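You operate a simulated robot arm through the tools that you are given. There is no shell and no other tool.

Carry out the task below with a simulated robot arm. There is one attempt and no reset: what you move stays moved.

## Task
Oil the joint of the tongs, then shut them and slide the grey stub to its stop.
Fine: cover the joint from the shallow tin with the yellow brush and put it back; mind your fingers. Set down upright: yellow brush with a steel ring. A coat counts when it lies all over at full strength: go over it till it gets no stronger.

Only the result counts: the job must be done as asked and must still hold three seconds after the hand-in. Knocking over, shifting, dropping, spilling or breaking anything else fails it. A push-on lid holds only when it is set on centred and level and pressed home; a screw cap is set on level and turned clockwise until tight.

## Robot
A 7-joint arm with a two-finger gripper, fixed in place. Base frame: the origin is on the floor under the middle of its stand, x ahead of it, y to its left, z up. Units: mm, rad, N and s.
With the tool pointing down near the work surface it reaches from about 300 to 740 mm from the base axis. Its first joint turns from -2.897 to 2.897 rad. Payload 2.94 kg.
The tool frame sits at the grasp point between the pads (the TCP): z along the fingers, y along the line on which they close. The tips reach 30 mm beyond it. The gripper opens to 138 mm; its body begins 109 mm behind the TCP.
Orientation is that of the tool frame in the base frame, as a unit quaternion [x, y, z, w]. With the fingers straight down and closing along the base's y, the tool's x points along the base's -x, its y along +y and its z along -z.

## Interface
- The arm moves only by the tool apply_moves. Its arguments are lists of equal length, an entry for each row: "translation": the shift along the tool's x, y, z in units of 50 mm (1.0 is 50 mm), a list of three; "rot": the turn, a rotation vector about the tool's x, y, z in units of 4 degrees (1.0 is 4 degrees), a list of three. In form: {"translation": [[tx, ty, tz], ...], "rot": [[wx, wy, wz], ...]}. A call has 1 to 20 rows; each row shifts and turns the commanded pose from where the row before left it, along the tool's axes as they then stand. "jaw" is the opening, from 0 (shut) to 1 (fully open), set as the call begins (left out, the last holds). A call with a number of a shift or a turn outside -1 to 1 is refused whole. A row lasts 0.2 s, in which the tool goes at most 50 mm and 0.15 rad; a call with a longer step from one row to the next is refused whole, and so is a gripper value outside its range. Where a pose cannot be reached the arm comes as near as it can. A force on the tool above 40 N (or 10 N above the force at the start of the call, whichever is more), or a blocked arm, ends the call early, and 0.2 s more pass. The fingers move at their own pace (about 72 mm/s each) and stop on an object; they squeeze with about 40 N. The grip force told is the motor's: it shows also when the fingers shut on nothing. Time passes only in rows, and 0.2 s behind the last, so rows that do not move let the fingers close. The reply holds the time, the measured pose of the TCP, the force on the tool along the base axes, the opening and the grip force, in the units named above and with some noise, with the torque about the TCP (base axes, N m) and any sound that the robot's microphone picked up, and new pictures: "views" is both (left out), scene, wrist or none.
- Cameras (640 x 400 px; columns grow to the right, rows downward): "scene" is fixed at [50.5, 650.7, 1662.2]; the picture's right is [-0.99, -0.12, 0.00], its down [-0.05, 0.38, -0.92] and it looks along [0.11, -0.92, -0.38] (base axes); focal length 330 px, centre (320, 200). "wrist" rides on the gripper at [71, 19, -146] in the tool frame; the picture's right is [-0.26, 0.97, 0.00], its down [-0.85, -0.23, -0.48] and it looks along [-0.46, -0.12, 0.88] (tool axes); focal length 280 px, centre (320, 200). There is no depth. A picture from a camera that has moved, and an enlarged one, comes with that camera's place and axes in the base frame and with its lens.
- lift_body(by): slides the trunk up (or, below 0, down) by that many mm; the arm rides with it, the base frame stays. It gives what a move gives, with no picture.
- inspect(camera, box): a new picture of the part [left, top, right, bottom] of that camera's present view, enlarged. It takes no simulated time.
- finish_job(): hands the job in; it is judged then, once.

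Nothing tells you positions but the pictures and the camera data. Unless the task says otherwise, let go and move clear before handing in.

The tools are called after "Emit:" as a command line: name --argument value ..., lists and objects as JSON in quotes. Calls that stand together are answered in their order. apply_moves: Moves the arm, as the interface text tells. Its arguments: {"type":"object","properties":{"translation":{"type":"array"},"rot":{"type":"array"},"jaw":{"type":"number"},"views":{"type":"string","enum":["both","scene","wrist","none"]}},"required":["translation","rot"]} The other tools are called the same way: lift_body (by) moves the trunk up or down; inspect (camera, box) takes an enlarged picture of a part of a camera's view; finish_job () hands the job in.

At the start:

```text
time_s: 0.0
position: [260.9, -302.6, 1265.7]
orientation: [0.001, 1.0, -0.001, 0.0]
ft_force: [0.3, 0.2, 0.1]
moment: [0.0, 0.0, -0.01]
finger_gap: 138.1
gripper_force: 0.1
trunk travel left (down, up): [-425.0, 29.0]
```

scene: 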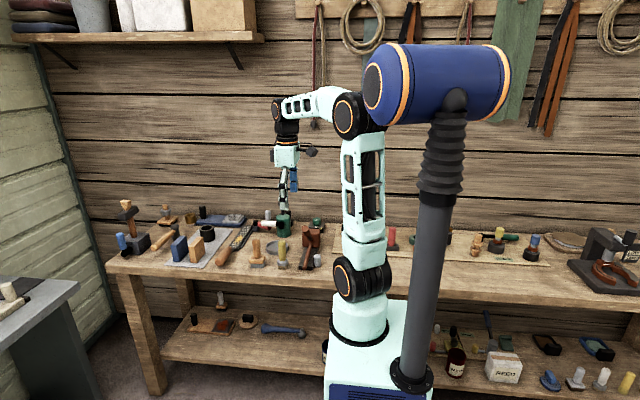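
wrist: 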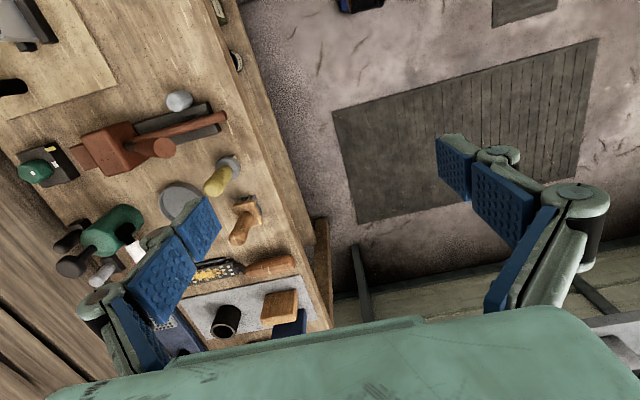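

I see a workbench along the wall with many tools; the yellow brush seems to stand on the bench near a shallow disc-like tin, and a pair of tongs lies far to the right in the scene view. I'll enlarge several parts to find the brush, the tin, the tongs and the grey stub.

Emit:
inspect --camera "scene" --box '[200, 190, 360, 290]'

Emit:
inspect --camera "scene" --box '[540, 210, 640, 300]'

Emit:
inspect --camera "scene" --box '[370, 210, 560, 280]'

Emit:
inspect --camera "wrist" --box '[0, 60, 320, 340]'

Emit:
inspect --camera "scene" --box '[100, 190, 240, 280]'

Emit:
inspect --camera "scene" --box '[430, 300, 640, 400]'

```text
4.00 times, centred on (280, 240) of scene
camera zoom: at [50.5, 650.7, 1662.2], right [-0.99, -0.12, 0.0], down [-0.05, 0.38, -0.92], along [0.11, -0.92, -0.38], focal length 1320 px, centre (480, 40)
```

zoom: 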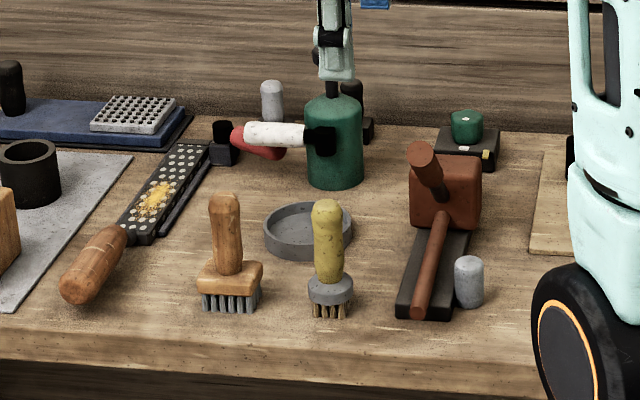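

```text
4.44 times, centred on (590, 255) of scene
camera zoom: at [50.5, 650.7, 1662.2], right [-0.99, -0.12, 0.0], down [-0.05, 0.38, -0.92], along [0.11, -0.92, -0.38], focal length 1467 px, centre (-880, -44)
```

zoom: 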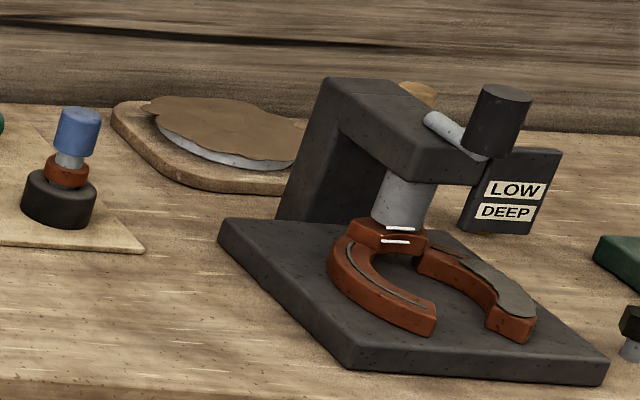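

```text
3.37 times, centred on (465, 245) of scene
camera zoom: at [50.5, 650.7, 1662.2], right [-0.99, -0.12, 0.0], down [-0.05, 0.38, -0.92], along [0.11, -0.92, -0.38], focal length 1112 px, centre (-168, 48)
```

zoom: 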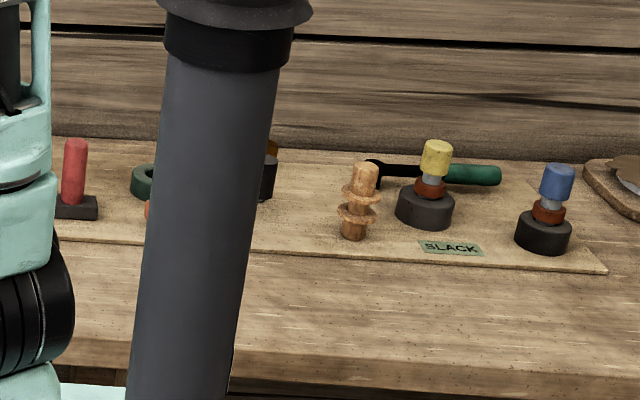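

```text
1.43 times, centred on (160, 200) of wrist
camera zoom: at [191.4, -282.8, 1409.3], right [0.26, 0.97, 0.0], down [0.85, -0.23, 0.48], along [0.46, -0.12, -0.88], focal length 401 px, centre (549, 200)
```

zoom: 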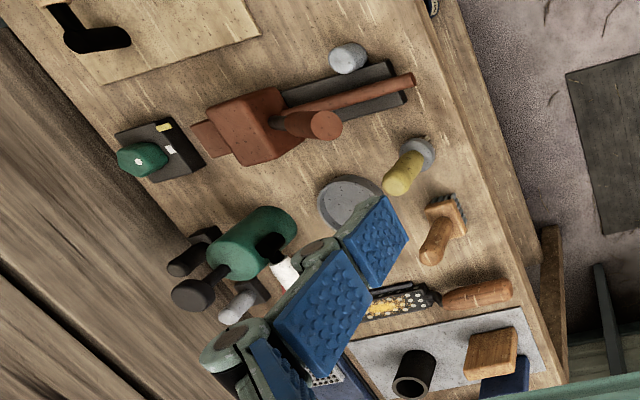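

```text
4.44 times, centred on (170, 235) of scene
camera zoom: at [50.5, 650.7, 1662.2], right [-0.99, -0.12, 0.0], down [-0.05, 0.38, -0.92], along [0.11, -0.92, -0.38], focal length 1467 px, centre (987, 44)
```

zoom: 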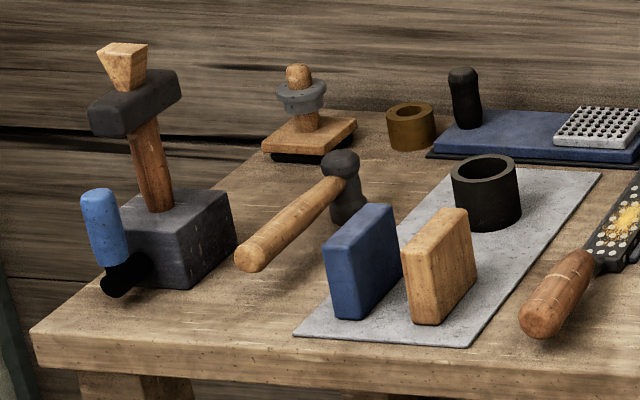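

```text
3.05 times, centred on (535, 350) of scene
camera zoom: at [50.5, 650.7, 1662.2], right [-0.99, -0.12, 0.0], down [-0.05, 0.38, -0.92], along [0.11, -0.92, -0.38], focal length 1006 px, centre (-335, -257)
```

zoom: 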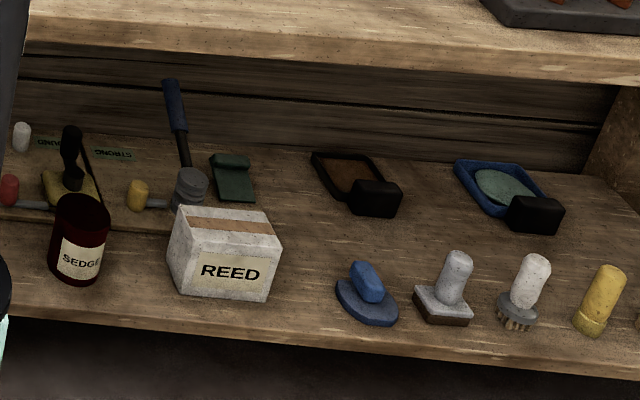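

The yellow brush with a steel ring stands on the bench at about (347, -508), the grey shallow tin is just behind it, and a brown hinged thing with a grey stub is beside them at about (247, -625); the bench top is around z = 870. I'll move the wrist camera over there for a closer look.

Emit:
apply_moves --translation '[[0.278, -0.643, 0.1], [0.278, -0.643, 0.1], [0.278, -0.643, 0.1], [0.278, -0.643, 0.1], [0.278, -0.643, 0.1], [0.278, -0.643, 0.1], [0.278, -0.643, 0.1]]' --rot '[[0, 0, 0], [0, 0, 0], [0, 0, 0], [0, 0, 0], [0, 0, 0], [0, 0, 0], [0, 0, 0]]' --views "both"

```text
time_s: 1.6
position: [162.3, -526.9, 1230.6]
orientation: [-0.001, 1.0, 0.0, 0.001]
ft_force: [0.4, -0.4, -0.7]
moment: [0.02, 0.01, 0.0]
finger_gap: 138.2
gripper_force: 0.1
trunk travel left (down, up): [-425.0, 29.0]
camera wrist: at [92.8, -507.8, 1374.5], right [0.26, 0.97, 0.0], down [0.85, -0.23, 0.48], along [0.46, -0.12, -0.88], focal length 280 px, centre (320, 200)
```

scene: 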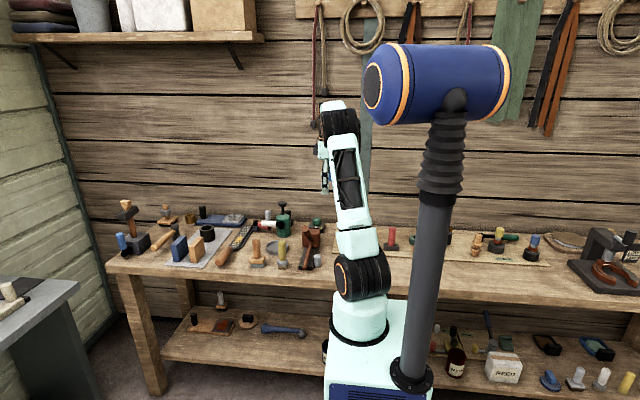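
wrist: 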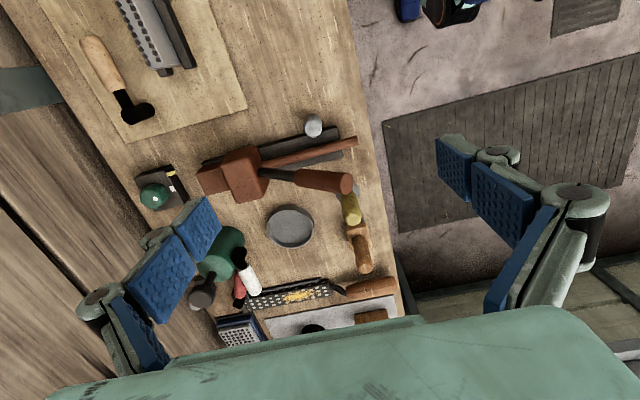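

Emit:
inspect --camera "wrist" --box '[180, 90, 380, 260]'

Emit:
inspect --camera "scene" --box '[240, 190, 340, 280]'

Emit:
inspect --camera "wrist" --box '[20, 0, 240, 220]'

Emit:
inspect --camera "scene" --box '[300, 220, 340, 275]'

```text
2.35 times, centred on (280, 175) of wrist
camera zoom: at [92.8, -507.8, 1374.5], right [0.26, 0.97, 0.0], down [0.85, -0.23, 0.48], along [0.46, -0.12, -0.88], focal length 660 px, centre (414, 259)
```

zoom: 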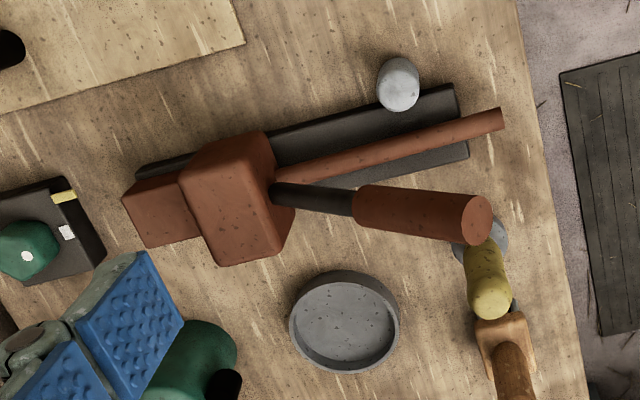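

```text
4.44 times, centred on (290, 235) of scene
camera zoom: at [50.5, 650.7, 1662.2], right [-0.99, -0.12, 0.0], down [-0.05, 0.38, -0.92], along [0.11, -0.92, -0.38], focal length 1467 px, centre (453, 44)
```

zoom: 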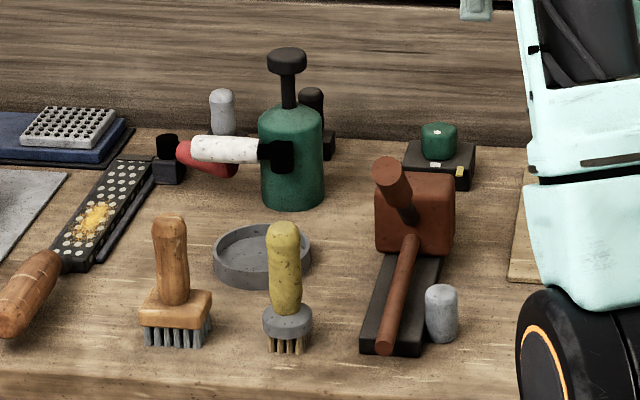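

```text
1.82 times, centred on (130, 110) of wrist
camera zoom: at [92.8, -507.8, 1374.5], right [0.26, 0.97, 0.0], down [0.85, -0.23, 0.48], along [0.46, -0.12, -0.88], focal length 510 px, centre (666, 364)
```

zoom: 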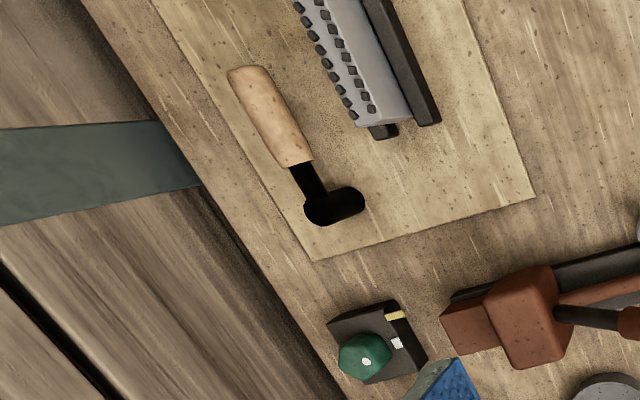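

```text
7.27 times, centred on (320, 248) of scene
camera zoom: at [50.5, 650.7, 1662.2], right [-0.99, -0.12, 0.0], down [-0.05, 0.38, -0.92], along [0.11, -0.92, -0.38], focal length 2401 px, centre (320, -146)
```

zoom: 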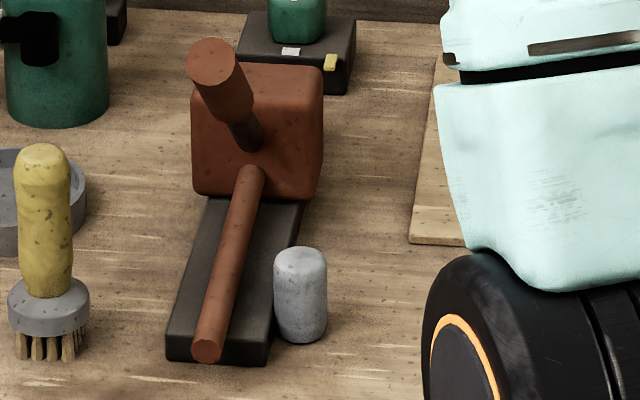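

I now see the tongs: a brown block with two handles (a lower rod and a raised upper handle with a brown grip) on a dark base, with a grey stub beside it. I'll zoom in more to understand the joint.

Emit:
inspect --camera "wrist" --box '[195, 110, 295, 175]'

Emit:
inspect --camera "wrist" --box '[270, 100, 370, 200]'

Emit:
inspect --camera "wrist" --box '[250, 180, 390, 280]'

```text
6.15 times, centred on (245, 142) of wrist
camera zoom: at [92.8, -507.8, 1374.5], right [0.26, 0.97, 0.0], down [0.85, -0.23, 0.48], along [0.46, -0.12, -0.88], focal length 1726 px, centre (782, 554)
```

zoom: 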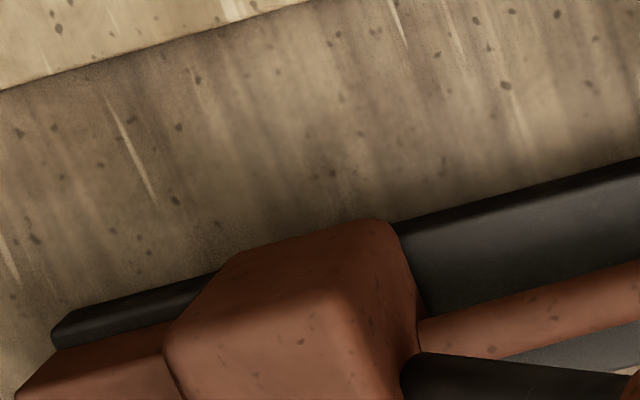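

```text
4.00 times, centred on (320, 150) of wrist
camera zoom: at [92.8, -507.8, 1374.5], right [0.26, 0.97, 0.0], down [0.85, -0.23, 0.48], along [0.46, -0.12, -0.88], focal length 1122 px, centre (320, 400)
```

zoom: 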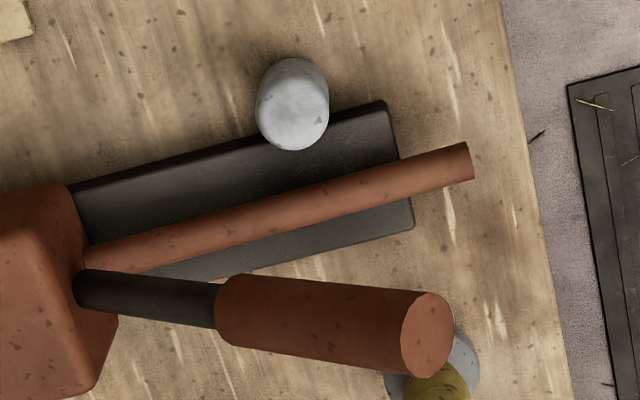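

```text
4.00 times, centred on (320, 230) of wrist
camera zoom: at [92.8, -507.8, 1374.5], right [0.26, 0.97, 0.0], down [0.85, -0.23, 0.48], along [0.46, -0.12, -0.88], focal length 1122 px, centre (320, 80)
```

zoom: 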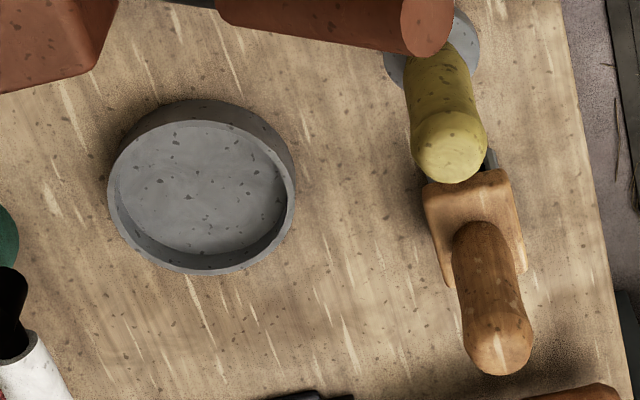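

I'd like views from other angles to be sure of the joint and what else is on the bench, so I'll yaw the wrist 90° to look from the front (+y) side.

Emit:
apply_moves --translation '[[0, 0, 0], [0, 0, 0], [0, 0, 0], [0, 0, 0], [0, 0, 0], [0, 0, 0], [0, 0, 0], [0, 0, 0], [0, 0, 0], [0, 0, 0], [0, 0, 0], [0, 0, 0], [0, 0, 0], [0, 0, 0], [0, 0, 0], [0, 0, 0], [0, 0, 0], [0, 0, 0], [0, 0, 0], [0, 0, 0]]' --rot '[[0, 0, 1], [0, 0, 1], [0, 0, 1], [0, 0, 1], [0, 0, 1], [0, 0, 1], [0, 0, 1], [0, 0, 1], [0, 0, 1], [0, 0, 1], [0, 0, 1], [0, 0, 1], [0, 0, 1], [0, 0, 1], [0, 0, 1], [0, 0, 1], [0, 0, 1], [0, 0, 1], [0, 0, 1], [0, 0, 1]]' --views "wrist"

```text
time_s: 5.8
position: [163.5, -526.2, 1228.9]
orientation: [0.643, 0.766, 0.0, 0.0]
ft_force: [0.7, 0.8, -0.2]
moment: [0.03, -0.01, -0.03]
finger_gap: 138.1
gripper_force: 0.1
trunk travel left (down, up): [-425.0, 29.0]
camera wrist: at [171.0, -453.7, 1374.0], right [1.0, -0.09, 0.0], down [-0.08, -0.88, 0.48], along [-0.04, -0.47, -0.88], focal length 280 px, centre (320, 200)
```

wrist: 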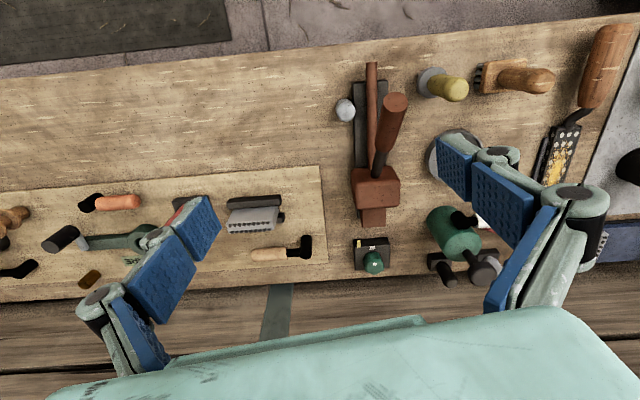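

Emit:
inspect --camera "wrist" --box '[330, 50, 430, 240]'

Emit:
inspect --camera "wrist" --box '[0, 150, 330, 300]'

Emit:
inspect --camera "wrist" --box '[330, 130, 430, 230]'

Emit:
inspect --camera "wrist" --box '[320, 50, 420, 140]'

```text
2.11 times, centred on (380, 145) of wrist
camera zoom: at [171.0, -453.7, 1374.0], right [1.0, -0.09, 0.0], down [-0.08, -0.88, 0.48], along [-0.04, -0.47, -0.88], focal length 590 px, centre (194, 316)
```

zoom: 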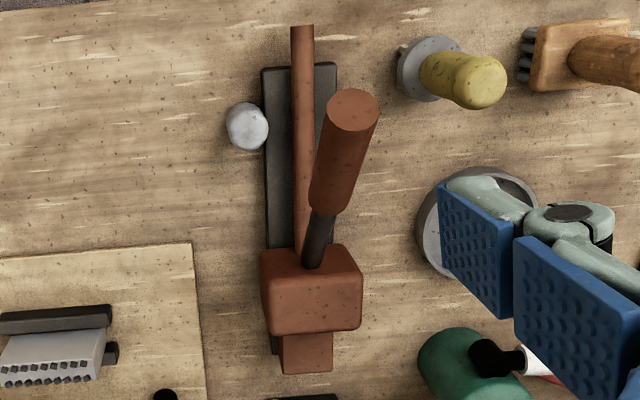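

```text
1.94 times, centred on (165, 225) of wrist
camera zoom: at [171.0, -453.7, 1374.0], right [1.0, -0.09, 0.0], down [-0.08, -0.88, 0.48], along [-0.04, -0.47, -0.88], focal length 544 px, centre (621, 152)
```

zoom: 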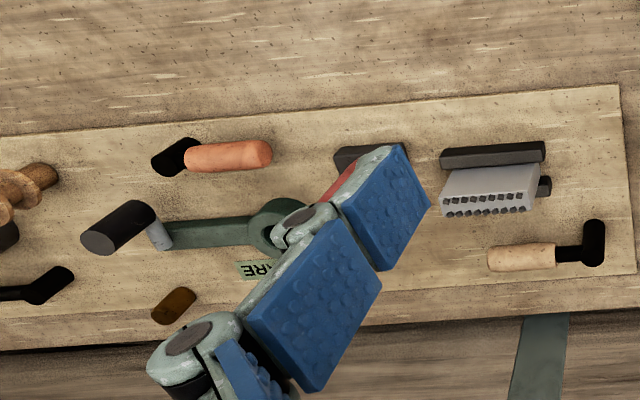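

```text
4.00 times, centred on (380, 180) of wrist
camera zoom: at [171.0, -453.7, 1374.0], right [1.0, -0.09, 0.0], down [-0.08, -0.88, 0.48], along [-0.04, -0.47, -0.88], focal length 1122 px, centre (80, 280)
```

zoom: 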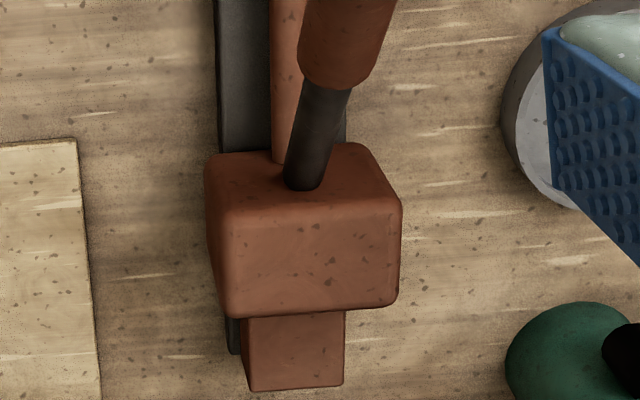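

```text
4.44 times, centred on (370, 95) of wrist
camera zoom: at [171.0, -453.7, 1374.0], right [1.0, -0.09, 0.0], down [-0.08, -0.88, 0.48], along [-0.04, -0.47, -0.88], focal length 1246 px, centre (98, 667)
```

zoom: 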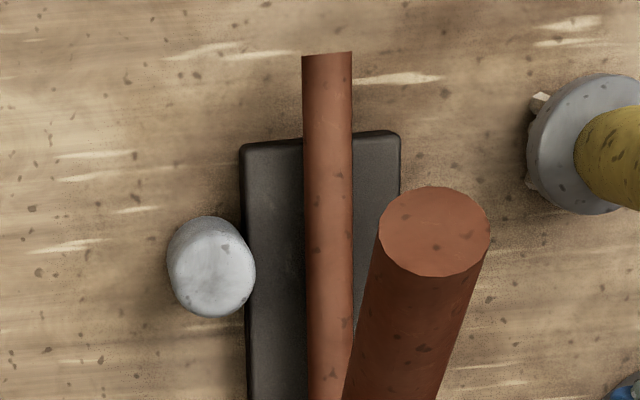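

The tongs look like a brown block with a fixed lower rod and a raised upper handle, with the grey stub standing at the base's -x side. I'll now get a low side view from the -x side to find the joint.

Emit:
apply_moves --translation '[[0, 0, 0], [0, 0, 0], [0, 0, 0], [0, 0, 0], [0, 0, 0], [0, 0, 0], [0, 0, 0], [0, 0, 0], [0, 0, 0], [0, 0, 0], [0, 0, 0], [0, 0, 0], [0, 0, 0], [0, 0, 0], [0, 0, 0], [0, 0, 0], [0, 0, 0], [0, 0, 0], [0, 0, 0], [0, 0, 0]]' --rot '[[0, 0, -1], [0, 0, -1], [0, 0, -1], [0, 0, -1], [0, 0, -1], [0, 0, -1], [0, 0, -1], [0, 0, -1], [0, 0, -1], [0, 0, -1], [0, 0, -1], [0, 0, -1], [0, 0, -1], [0, 0, -1], [0, 0, -1], [0, 0, -1], [0, 0, -1], [0, 0, -1], [0, 0, -1], [0, 0, -1]]' --views "none"

Emit:
apply_moves --translation '[[0.6, 0, 0], [0.6, 0, 0], [0.6, 0, 0], [0.6, 0, 0], [0, 0, 0.5], [0, 0, 0.5], [0, 0, 0.5], [0, 0, 0.5], [0, 0, 0], [0, 0, 0]]' --rot '[[0, 0, 0], [0, 0, 0], [0, 0, 0], [0, 0, 0], [0, 0, 0], [0, 0, 0], [0, 0, 0], [0, 0, 0], [0, -1, 0], [0, -1, 0]]' --views "both"

```text
time_s: 10.0
position: [164.5, -526.9, 1229.4]
orientation: [0.0, 1.0, 0.0, 0.001]
ft_force: [-0.3, -0.4, 0.4]
moment: [-0.02, -0.03, 0.0]
finger_gap: 138.2
gripper_force: 0.1
trunk travel left (down, up): [-425.0, 29.0]
```

```text
time_s: 12.2
position: [44.6, -525.4, 1130.1]
orientation: [0.0, 0.997, 0.001, 0.071]
ft_force: [-0.3, 0.0, 0.4]
moment: [0.02, 0.01, -0.01]
finger_gap: 137.9
gripper_force: 0.1
trunk travel left (down, up): [-425.0, 29.0]
camera wrist: at [-45.9, -506.5, 1263.4], right [0.26, 0.97, 0.04], down [0.77, -0.23, 0.59], along [0.58, -0.12, -0.81], focal length 280 px, centre (320, 200)
```

scene: 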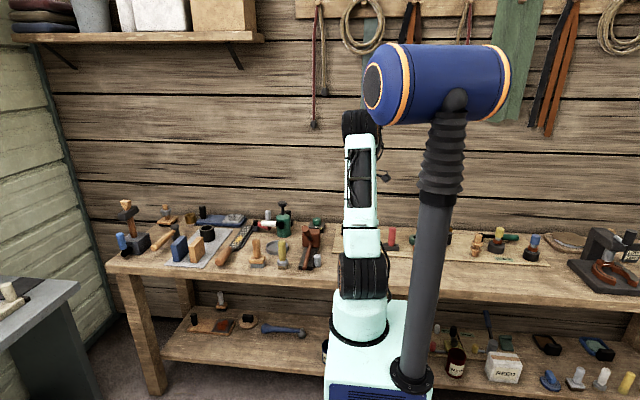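
wrist: 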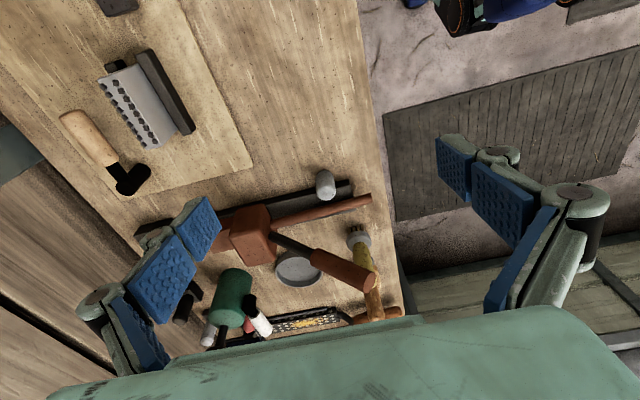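

Emit:
apply_moves --translation '[[0, -0.4, 0], [0, -0.4, 0], [0, -0.4, 0], [0, 0, 0], [0, 0, 0], [0, 0, 0], [0, 0, 0], [0, 0, 0]]' --rot '[[0, -1, 0], [0, -1, 0], [0, -1, 0], [0, -1, 0], [0, -1, 0], [0, -1, 0], [0, -1, 0], [0, -1, 0]]' --views "both"

```text
time_s: 14.0
position: [44.2, -586.4, 1129.9]
orientation: [0.0, 0.939, 0.0, 0.343]
ft_force: [-0.2, 0.4, 0.5]
moment: [-0.02, 0.03, 0.02]
finger_gap: 138.1
gripper_force: 0.0
trunk travel left (down, up): [-425.0, 29.0]
camera wrist: at [-103.6, -567.3, 1194.2], right [0.2, 0.96, 0.17], down [0.34, -0.23, 0.91], along [0.92, -0.12, -0.38], focal length 280 px, centre (320, 200)
```

scene: 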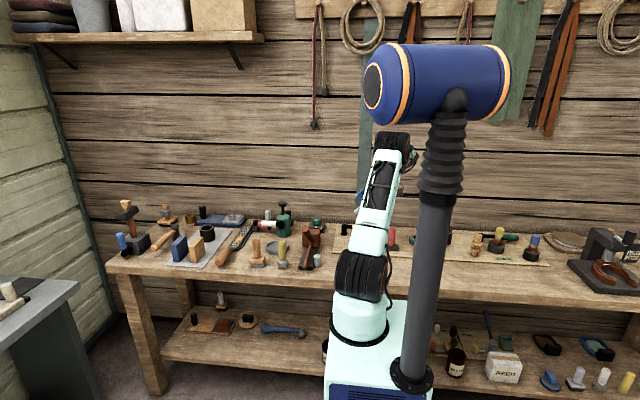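
wrist: 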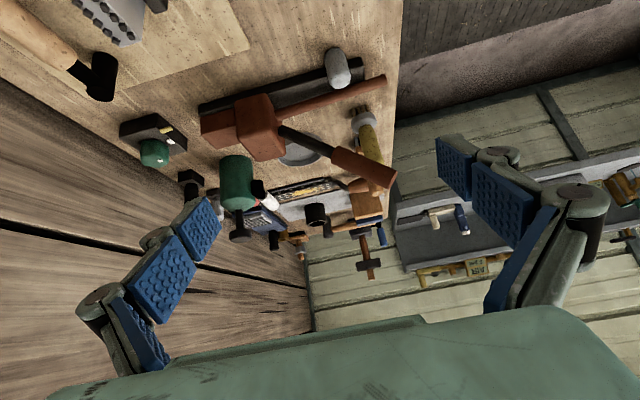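

Emit:
inspect --camera "wrist" --box '[190, 40, 410, 200]'

Emit:
inspect --camera "wrist" --box '[195, 70, 295, 170]'

Emit:
inspect --camera "wrist" --box '[290, 40, 400, 110]'

```text
2.50 times, centred on (300, 120) of wrist
camera zoom: at [-103.6, -567.3, 1194.2], right [0.2, 0.96, 0.17], down [0.34, -0.23, 0.91], along [0.92, -0.12, -0.38], focal length 701 px, centre (370, 400)
```

zoom: 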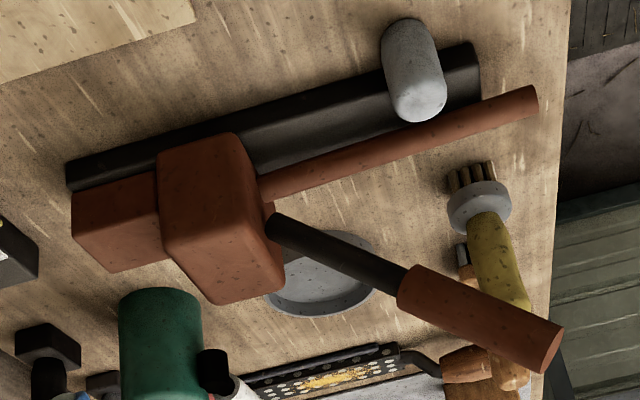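

```text
4.00 times, centred on (245, 120) of wrist
camera zoom: at [-103.6, -567.3, 1194.2], right [0.2, 0.96, 0.17], down [0.34, -0.23, 0.91], along [0.92, -0.12, -0.38], focal length 1122 px, centre (620, 520)
```

zoom: 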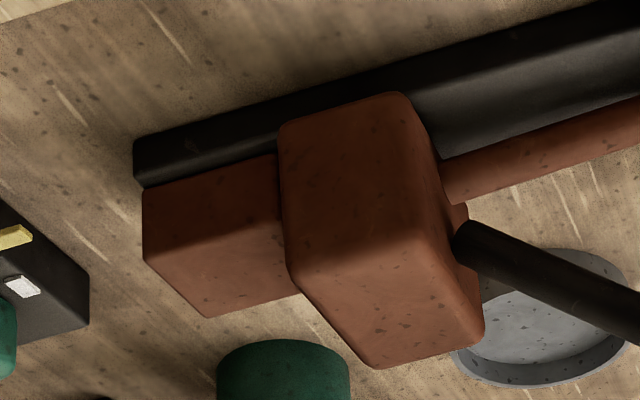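

```text
5.71 times, centred on (345, 75) of wrist
camera zoom: at [-103.6, -567.3, 1194.2], right [0.2, 0.96, 0.17], down [0.34, -0.23, 0.91], along [0.92, -0.12, -0.38], focal length 1602 px, centre (177, 914)
```

zoom: 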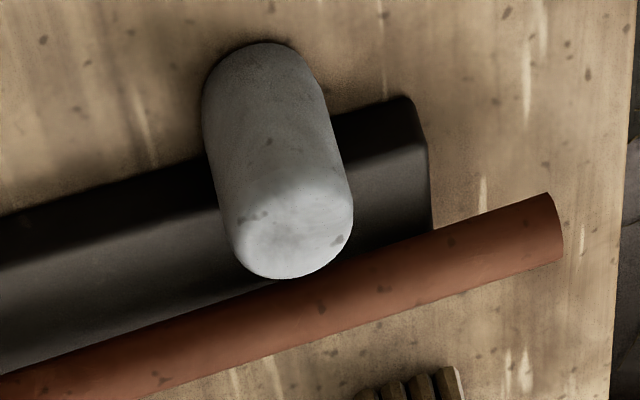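

Emit:
inspect --camera "wrist" --box '[260, 100, 310, 140]'

Emit:
inspect --camera "wrist" --box '[340, 90, 400, 140]'

Emit:
inspect --camera "scene" --box '[290, 220, 335, 275]'

```text
10.00 times, centred on (285, 120) of wrist
camera zoom: at [-103.6, -567.3, 1194.2], right [0.2, 0.96, 0.17], down [0.34, -0.23, 0.91], along [0.92, -0.12, -0.38], focal length 2804 px, centre (670, 1000)
```

zoom: 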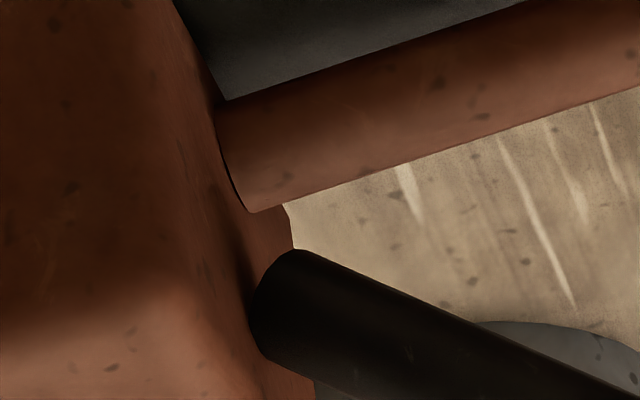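

```text
8.00 times, centred on (370, 115) of wrist
camera zoom: at [-103.6, -567.3, 1194.2], right [0.2, 0.96, 0.17], down [0.34, -0.23, 0.91], along [0.92, -0.12, -0.38], focal length 2243 px, centre (-80, 880)
```

zoom: 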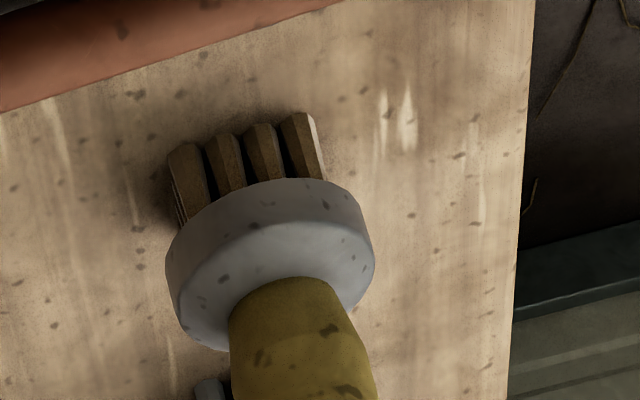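

```text
7.27 times, centred on (312, 248) of scene
camera zoom: at [50.5, 650.7, 1662.2], right [-0.99, -0.12, 0.0], down [-0.05, 0.38, -0.92], along [0.11, -0.92, -0.38], focal length 2401 px, centre (374, -146)
```

zoom: 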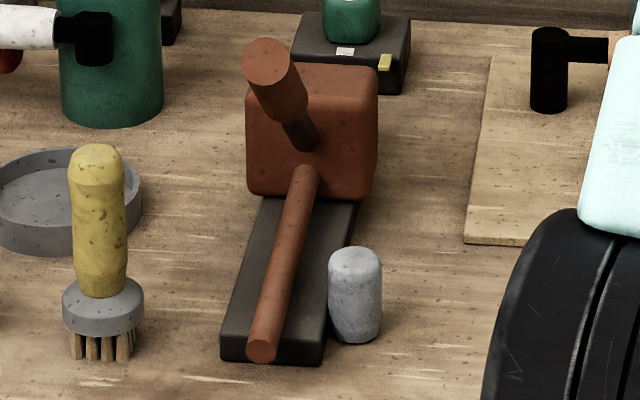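

The joint is the brown block (roughly x 212–289, y -711 to -665, top z ≈ 941), the raised upper handle ends near (254, -513, 1040), the grey stub stands near (201, -550), the brush near (354, -520) and the tin near (405, -658). Next I untilt and look down on the tin and brush to pin them precisely.

Emit:
apply_moves --translation '[[0, 0, 0], [0, 0, 0], [0, 0, 0], [0, 0, 0], [0, 0, 0], [0, 0, 0], [0, 0, 0], [0, 0, 0], [0, 0, 0], [0, 0, 0], [0, 0, -0.6], [-0.787, 0.087, 0], [-0.787, 0.087, 0], [-0.787, 0.087, 0], [-0.787, 0.087, 0], [-0.787, 0.087, 0], [-0.787, 0.087, 0]]' --rot '[[0, 1, 0], [0, 1, 0], [0, 1, 0], [0, 1, 0], [0, 1, 0], [0, 1, 0], [0, 1, 0], [0, 1, 0], [0, 1, 0], [0, 1, 0], [0, 0, 0], [0, 0, 0], [0, 0, 0], [0, 0, 0], [0, 0, 0], [0, 0, 0], [0, 0, 0]]' --views "wrist"

```text
time_s: 17.6
position: [282.7, -561.6, 1159.5]
orientation: [0.0, 1.0, -0.001, 0.001]
ft_force: [-0.1, -0.2, -0.3]
moment: [-0.01, 0.01, 0.0]
finger_gap: 137.9
gripper_force: 0.0
trunk travel left (down, up): [-425.0, 29.0]
camera wrist: at [211.5, -542.9, 1304.3], right [0.26, 0.96, 0.0], down [0.85, -0.23, 0.48], along [0.46, -0.12, -0.88], focal length 280 px, centre (320, 200)
```

wrist: 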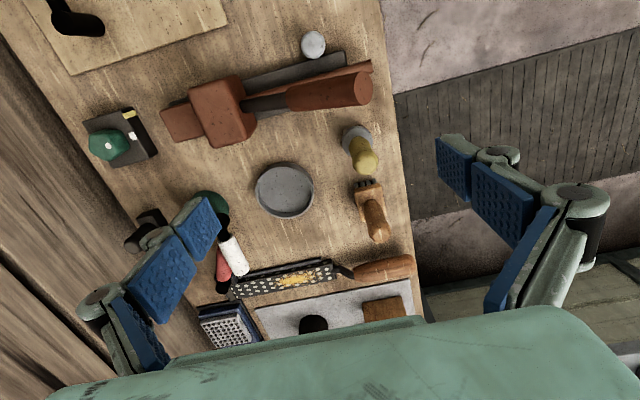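

Emit:
inspect --camera "wrist" --box '[240, 110, 400, 250]'

Emit:
inspect --camera "wrist" --box '[240, 150, 330, 230]'

Emit:
inspect --camera "scene" --box '[245, 225, 300, 275]'

Emit:
inspect --camera "wrist" --box '[150, 20, 390, 160]'

```text
2.86 times, centred on (320, 180) of wrist
camera zoom: at [211.5, -542.9, 1304.3], right [0.26, 0.96, 0.0], down [0.85, -0.23, 0.48], along [0.46, -0.12, -0.88], focal length 801 px, centre (320, 257)
```

zoom: 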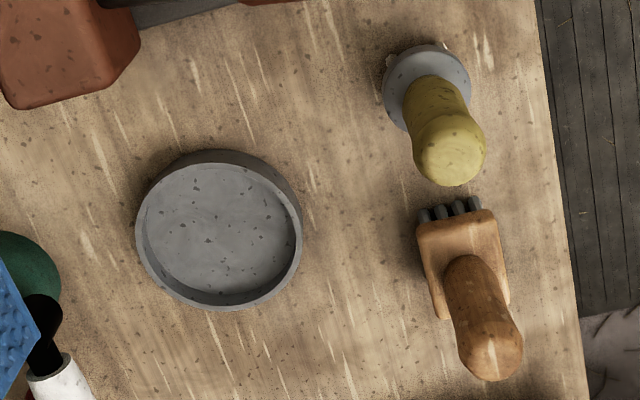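

```text
5.00 times, centred on (285, 190) of wrist
camera zoom: at [211.5, -542.9, 1304.3], right [0.26, 0.96, 0.0], down [0.85, -0.23, 0.48], along [0.46, -0.12, -0.88], focal length 1402 px, centre (495, 250)
```

zoom: 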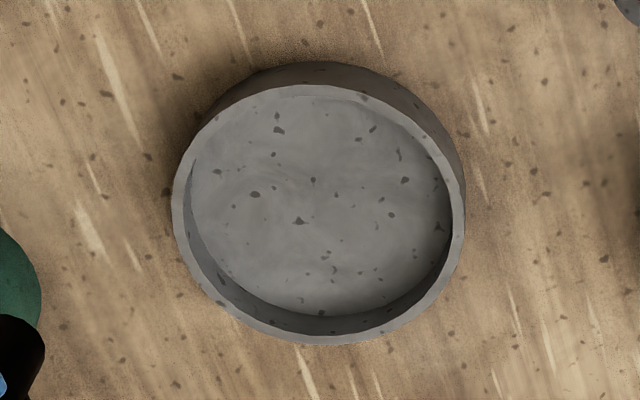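

```text
8.00 times, centred on (272, 250) of scene
camera zoom: at [50.5, 650.7, 1662.2], right [-0.99, -0.12, 0.0], down [-0.05, 0.38, -0.92], along [0.11, -0.92, -0.38], focal length 2641 px, centre (700, -200)
```

zoom: 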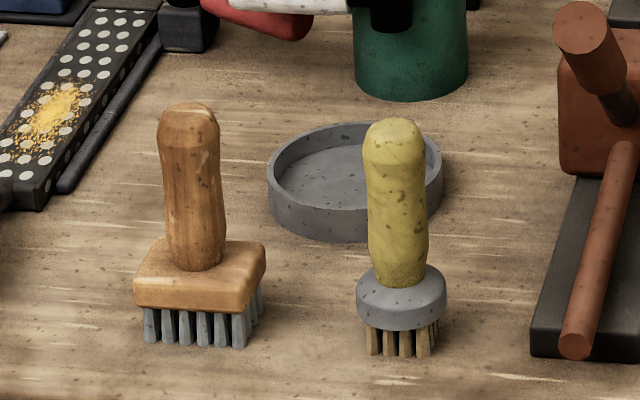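

```text
2.67 times, centred on (270, 90) of wrist
camera zoom: at [211.5, -542.9, 1304.3], right [0.26, 0.96, 0.0], down [0.85, -0.23, 0.48], along [0.46, -0.12, -0.88], focal length 748 px, centre (453, 493)
```

zoom: 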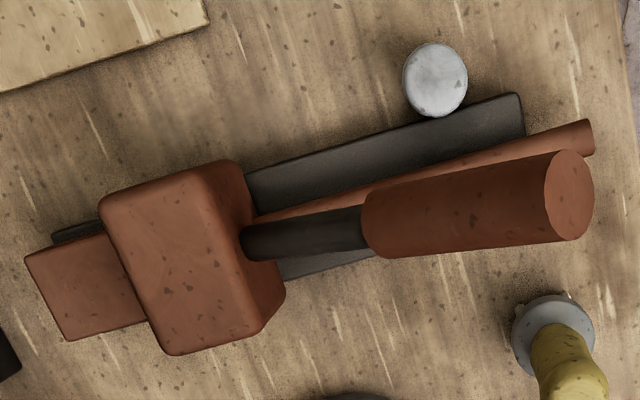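

The tin is a shallow grey dish centred near (409, -660) with rim about z = 866; the yellow brush axis is near (347, -520), top at z ≈ 978, steel ring top at about z = 888, bench at about 846. I'll yaw the gripper ~28° so camera and fingers stay clear of the raised tong handle, half close the jaw and hover over the brush.

Emit:
apply_moves --translation '[[0, 0, 0], [0, 0, 0], [0, 0, 0], [0, 0, 0], [0, 0, 0], [0, 0, 0], [0, 0, 0], [-0.373, 0.669, 0], [-0.373, 0.669, 0], [0, 0, 0.5]]' --rot '[[0, 0, 1], [0, 0, 1], [0, 0, 1], [0, 0, 1], [0, 0, 1], [0, 0, 1], [0, 0, 1], [0, 0, 0], [0, 0, 0], [0, 0, 0]]' --jaw 0.55 --views "both"

```text
time_s: 19.8
position: [344.5, -518.7, 1135.1]
orientation: [0.241, 0.97, -0.001, 0.0]
ft_force: [-0.6, 0.2, -0.8]
moment: [0.0, -0.01, 0.0]
finger_gap: 76.0
gripper_force: 0.0
trunk travel left (down, up): [-425.0, 29.0]
camera wrist: at [293.0, -469.2, 1280.0], right [0.68, 0.73, 0.0], down [0.64, -0.6, 0.48], along [0.35, -0.33, -0.88], focal length 280 px, centre (320, 200)
```

scene: 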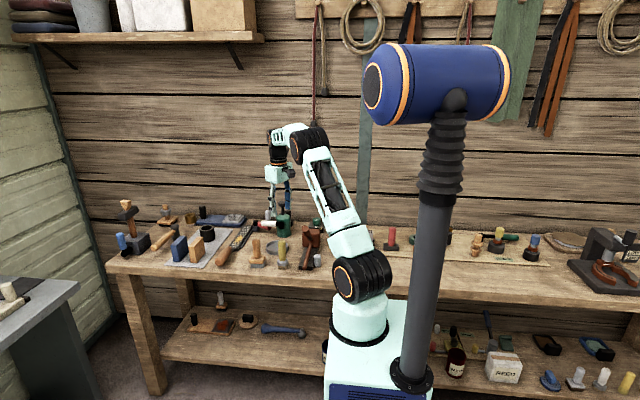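
wrist: 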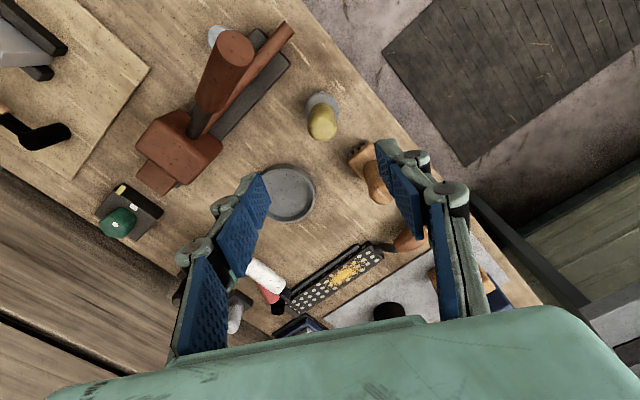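

Emit:
inspect --camera "wrist" --box '[290, 80, 360, 150]'

Emit:
inspect --camera "wrist" --box '[240, 140, 340, 240]'

Emit:
inspect --camera "scene" --box '[230, 150, 340, 290]'

```text
5.71 times, centred on (325, 115) of wrist
camera zoom: at [293.0, -469.2, 1280.0], right [0.68, 0.73, 0.0], down [0.64, -0.6, 0.48], along [0.35, -0.33, -0.88], focal length 1602 px, centre (291, 686)
```

zoom: 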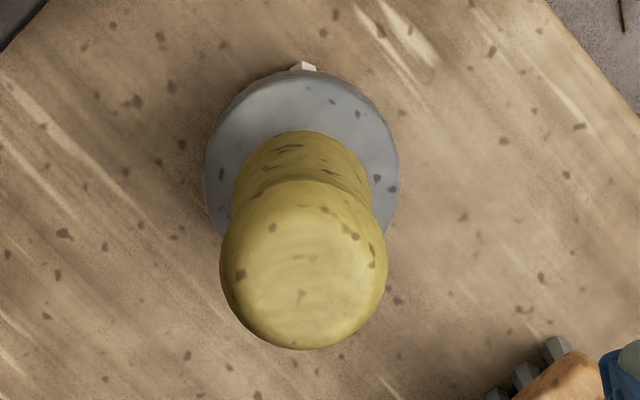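

```text
4.00 times, centred on (290, 190) of wrist
camera zoom: at [293.0, -469.2, 1280.0], right [0.68, 0.73, 0.0], down [0.64, -0.6, 0.48], along [0.35, -0.33, -0.88], focal length 1122 px, centre (440, 240)
```

zoom: 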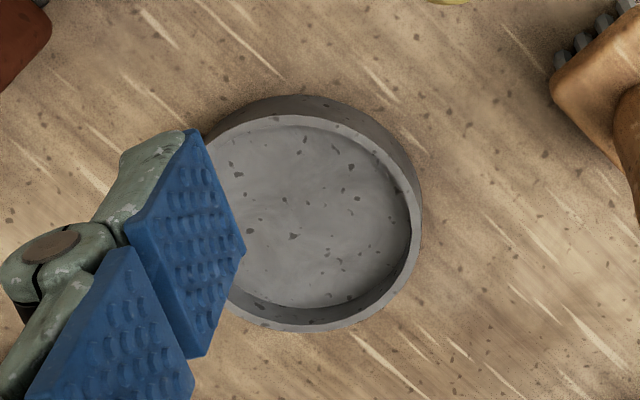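

```text
2.86 times, centred on (285, 220) of scene
camera zoom: at [50.5, 650.7, 1662.2], right [-0.99, -0.12, 0.0], down [-0.05, 0.38, -0.92], along [0.11, -0.92, -0.38], focal length 943 px, centre (420, 143)
```

zoom: 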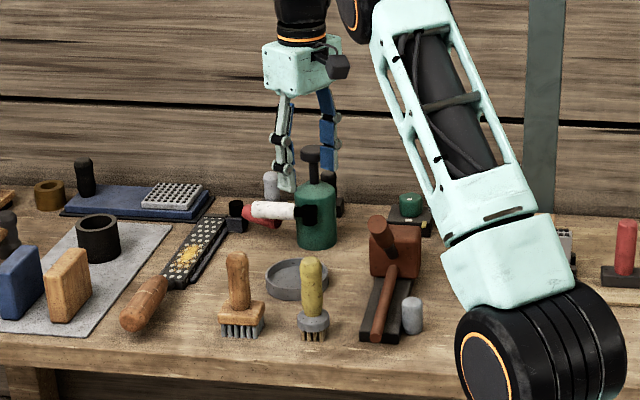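

The brush handle axis refines to about (349, -518), so I'm within 5 mm of it. I'll correct that and descend in two steps.

Emit:
apply_moves --translation '[[-0.073, 0.054, 0.3], [0, 0, 0.7], [0, 0, 0.7], [0, 0, 0.8]]' --rot '[[0, 0, 0], [0, 0, 0], [0, 0, 0], [0, 0, 0]]' --views "both"

```text
time_s: 20.8
position: [351.3, -515.0, 1011.1]
orientation: [0.242, 0.97, 0.0, 0.001]
ft_force: [-0.3, -0.2, 0.7]
moment: [0.0, 0.0, -0.01]
finger_gap: 75.8
gripper_force: 0.0
trunk travel left (down, up): [-425.0, 29.0]
camera wrist: at [298.5, -465.3, 1154.2], right [0.68, 0.73, 0.0], down [0.64, -0.6, 0.48], along [0.35, -0.33, -0.88], focal length 280 px, centre (320, 200)
```

scene: 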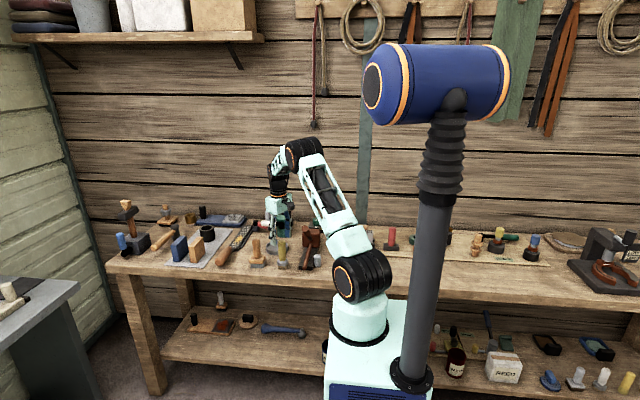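
wrist: 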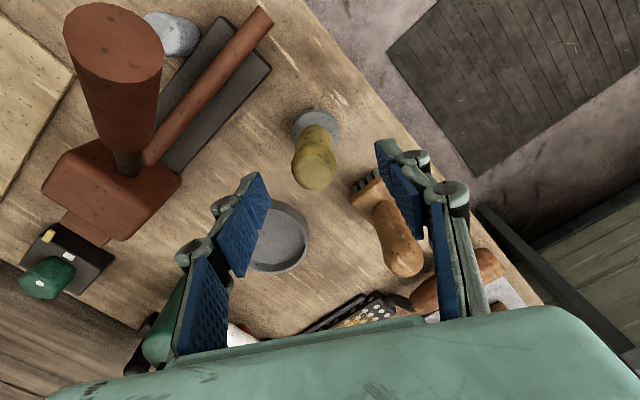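

Emit:
inspect --camera "wrist" --box '[270, 100, 360, 200]'

Emit:
inspect --camera "scene" --box '[240, 190, 330, 280]'

```text
4.00 times, centred on (315, 150) of wrist
camera zoom: at [298.5, -465.3, 1154.2], right [0.68, 0.73, 0.0], down [0.64, -0.6, 0.48], along [0.35, -0.33, -0.88], focal length 1122 px, centre (340, 400)
```

zoom: 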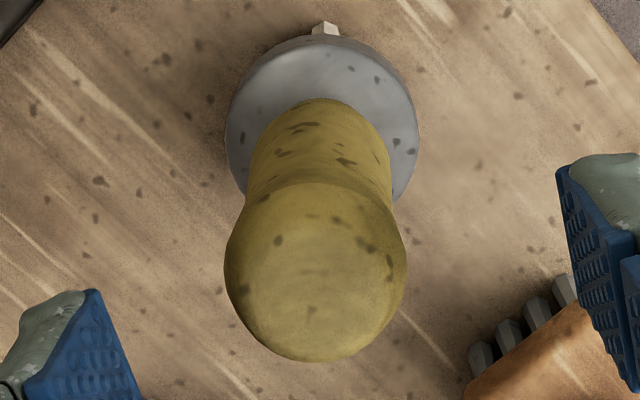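

```text
4.44 times, centred on (285, 235) of scene
camera zoom: at [50.5, 650.7, 1662.2], right [-0.99, -0.12, 0.0], down [-0.05, 0.38, -0.92], along [0.11, -0.92, -0.38], focal length 1467 px, centre (476, 44)
```

zoom: 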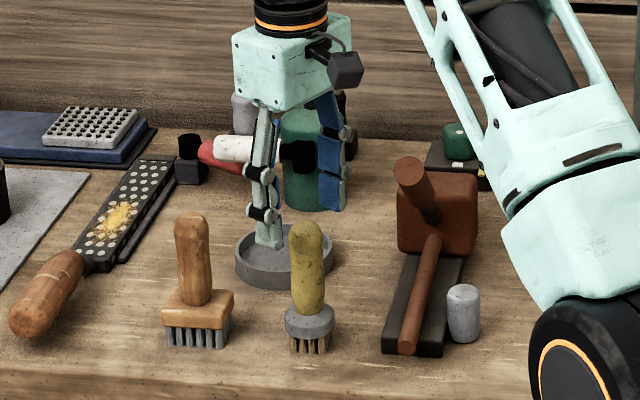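

Emit:
apply_moves --translation '[[0, -0.08, 0.5], [0, 0, 0.5], [0, 0, 0.42], [0, 0, 0]]' --rot '[[0, 0, 0], [0, 0, 0], [0, 0, 0], [0, 0, 0]]' --views "both"

```text
time_s: 21.8
position: [347.6, -521.8, 937.7]
orientation: [0.241, 0.97, 0.0, 0.0]
ft_force: [-0.2, 0.1, 0.4]
moment: [0.02, 0.03, 0.04]
finger_gap: 76.2
gripper_force: 0.1
trunk travel left (down, up): [-425.0, 29.0]
camera wrist: at [294.0, -471.9, 1082.0], right [0.68, 0.73, 0.0], down [0.64, -0.6, 0.48], along [0.35, -0.33, -0.88], focal length 280 px, centre (320, 200)
```

scene: 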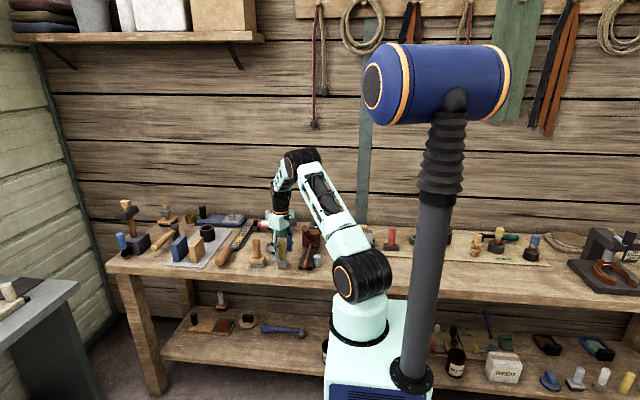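
wrist: 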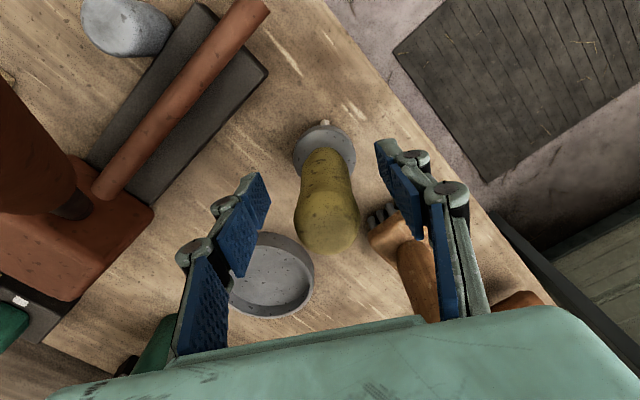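

The handle is between the pads with the steel ring below the tips; I close on it now.

Emit:
apply_moves --translation '[[0, 0, 0], [0, 0, 0], [0, 0, 0], [0, 0, 0]]' --rot '[[0, 0, 0], [0, 0, 0], [0, 0, 0], [0, 0, 0]]' --jaw 0.0 --views "both"

Emit:
inspect --camera "scene" --box '[240, 190, 330, 280]'

```text
time_s: 22.8
position: [347.6, -522.1, 938.0]
orientation: [0.242, 0.97, 0.001, -0.001]
ft_force: [0.2, 1.2, 0.2]
moment: [0.07, -0.11, 0.06]
finger_gap: 30.5
gripper_force: 40.1
trunk travel left (down, up): [-425.0, 29.0]
camera wrist: at [294.2, -471.5, 1082.4], right [0.68, 0.73, 0.0], down [0.64, -0.6, 0.48], along [0.35, -0.33, -0.88], focal length 280 px, centre (320, 200)
```

scene: 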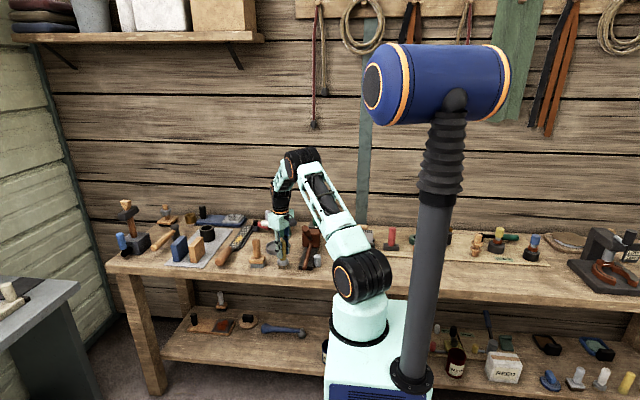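
wrist: 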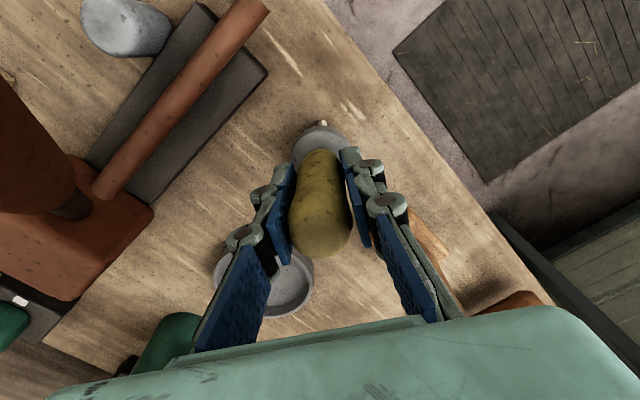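

```text
4.44 times, centred on (285, 235) of scene
camera zoom: at [50.5, 650.7, 1662.2], right [-0.99, -0.12, 0.0], down [-0.05, 0.38, -0.92], along [0.11, -0.92, -0.38], focal length 1467 px, centre (476, 44)
```

zoom: 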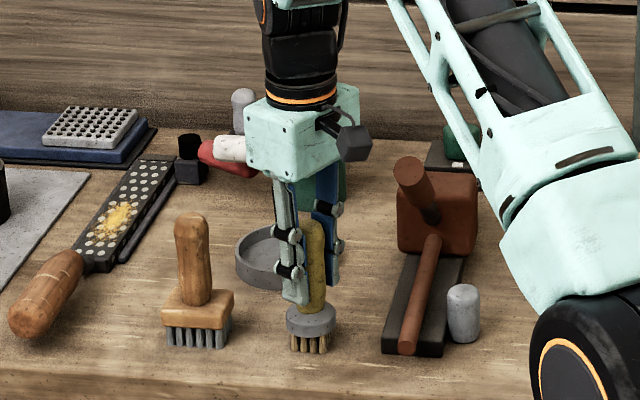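

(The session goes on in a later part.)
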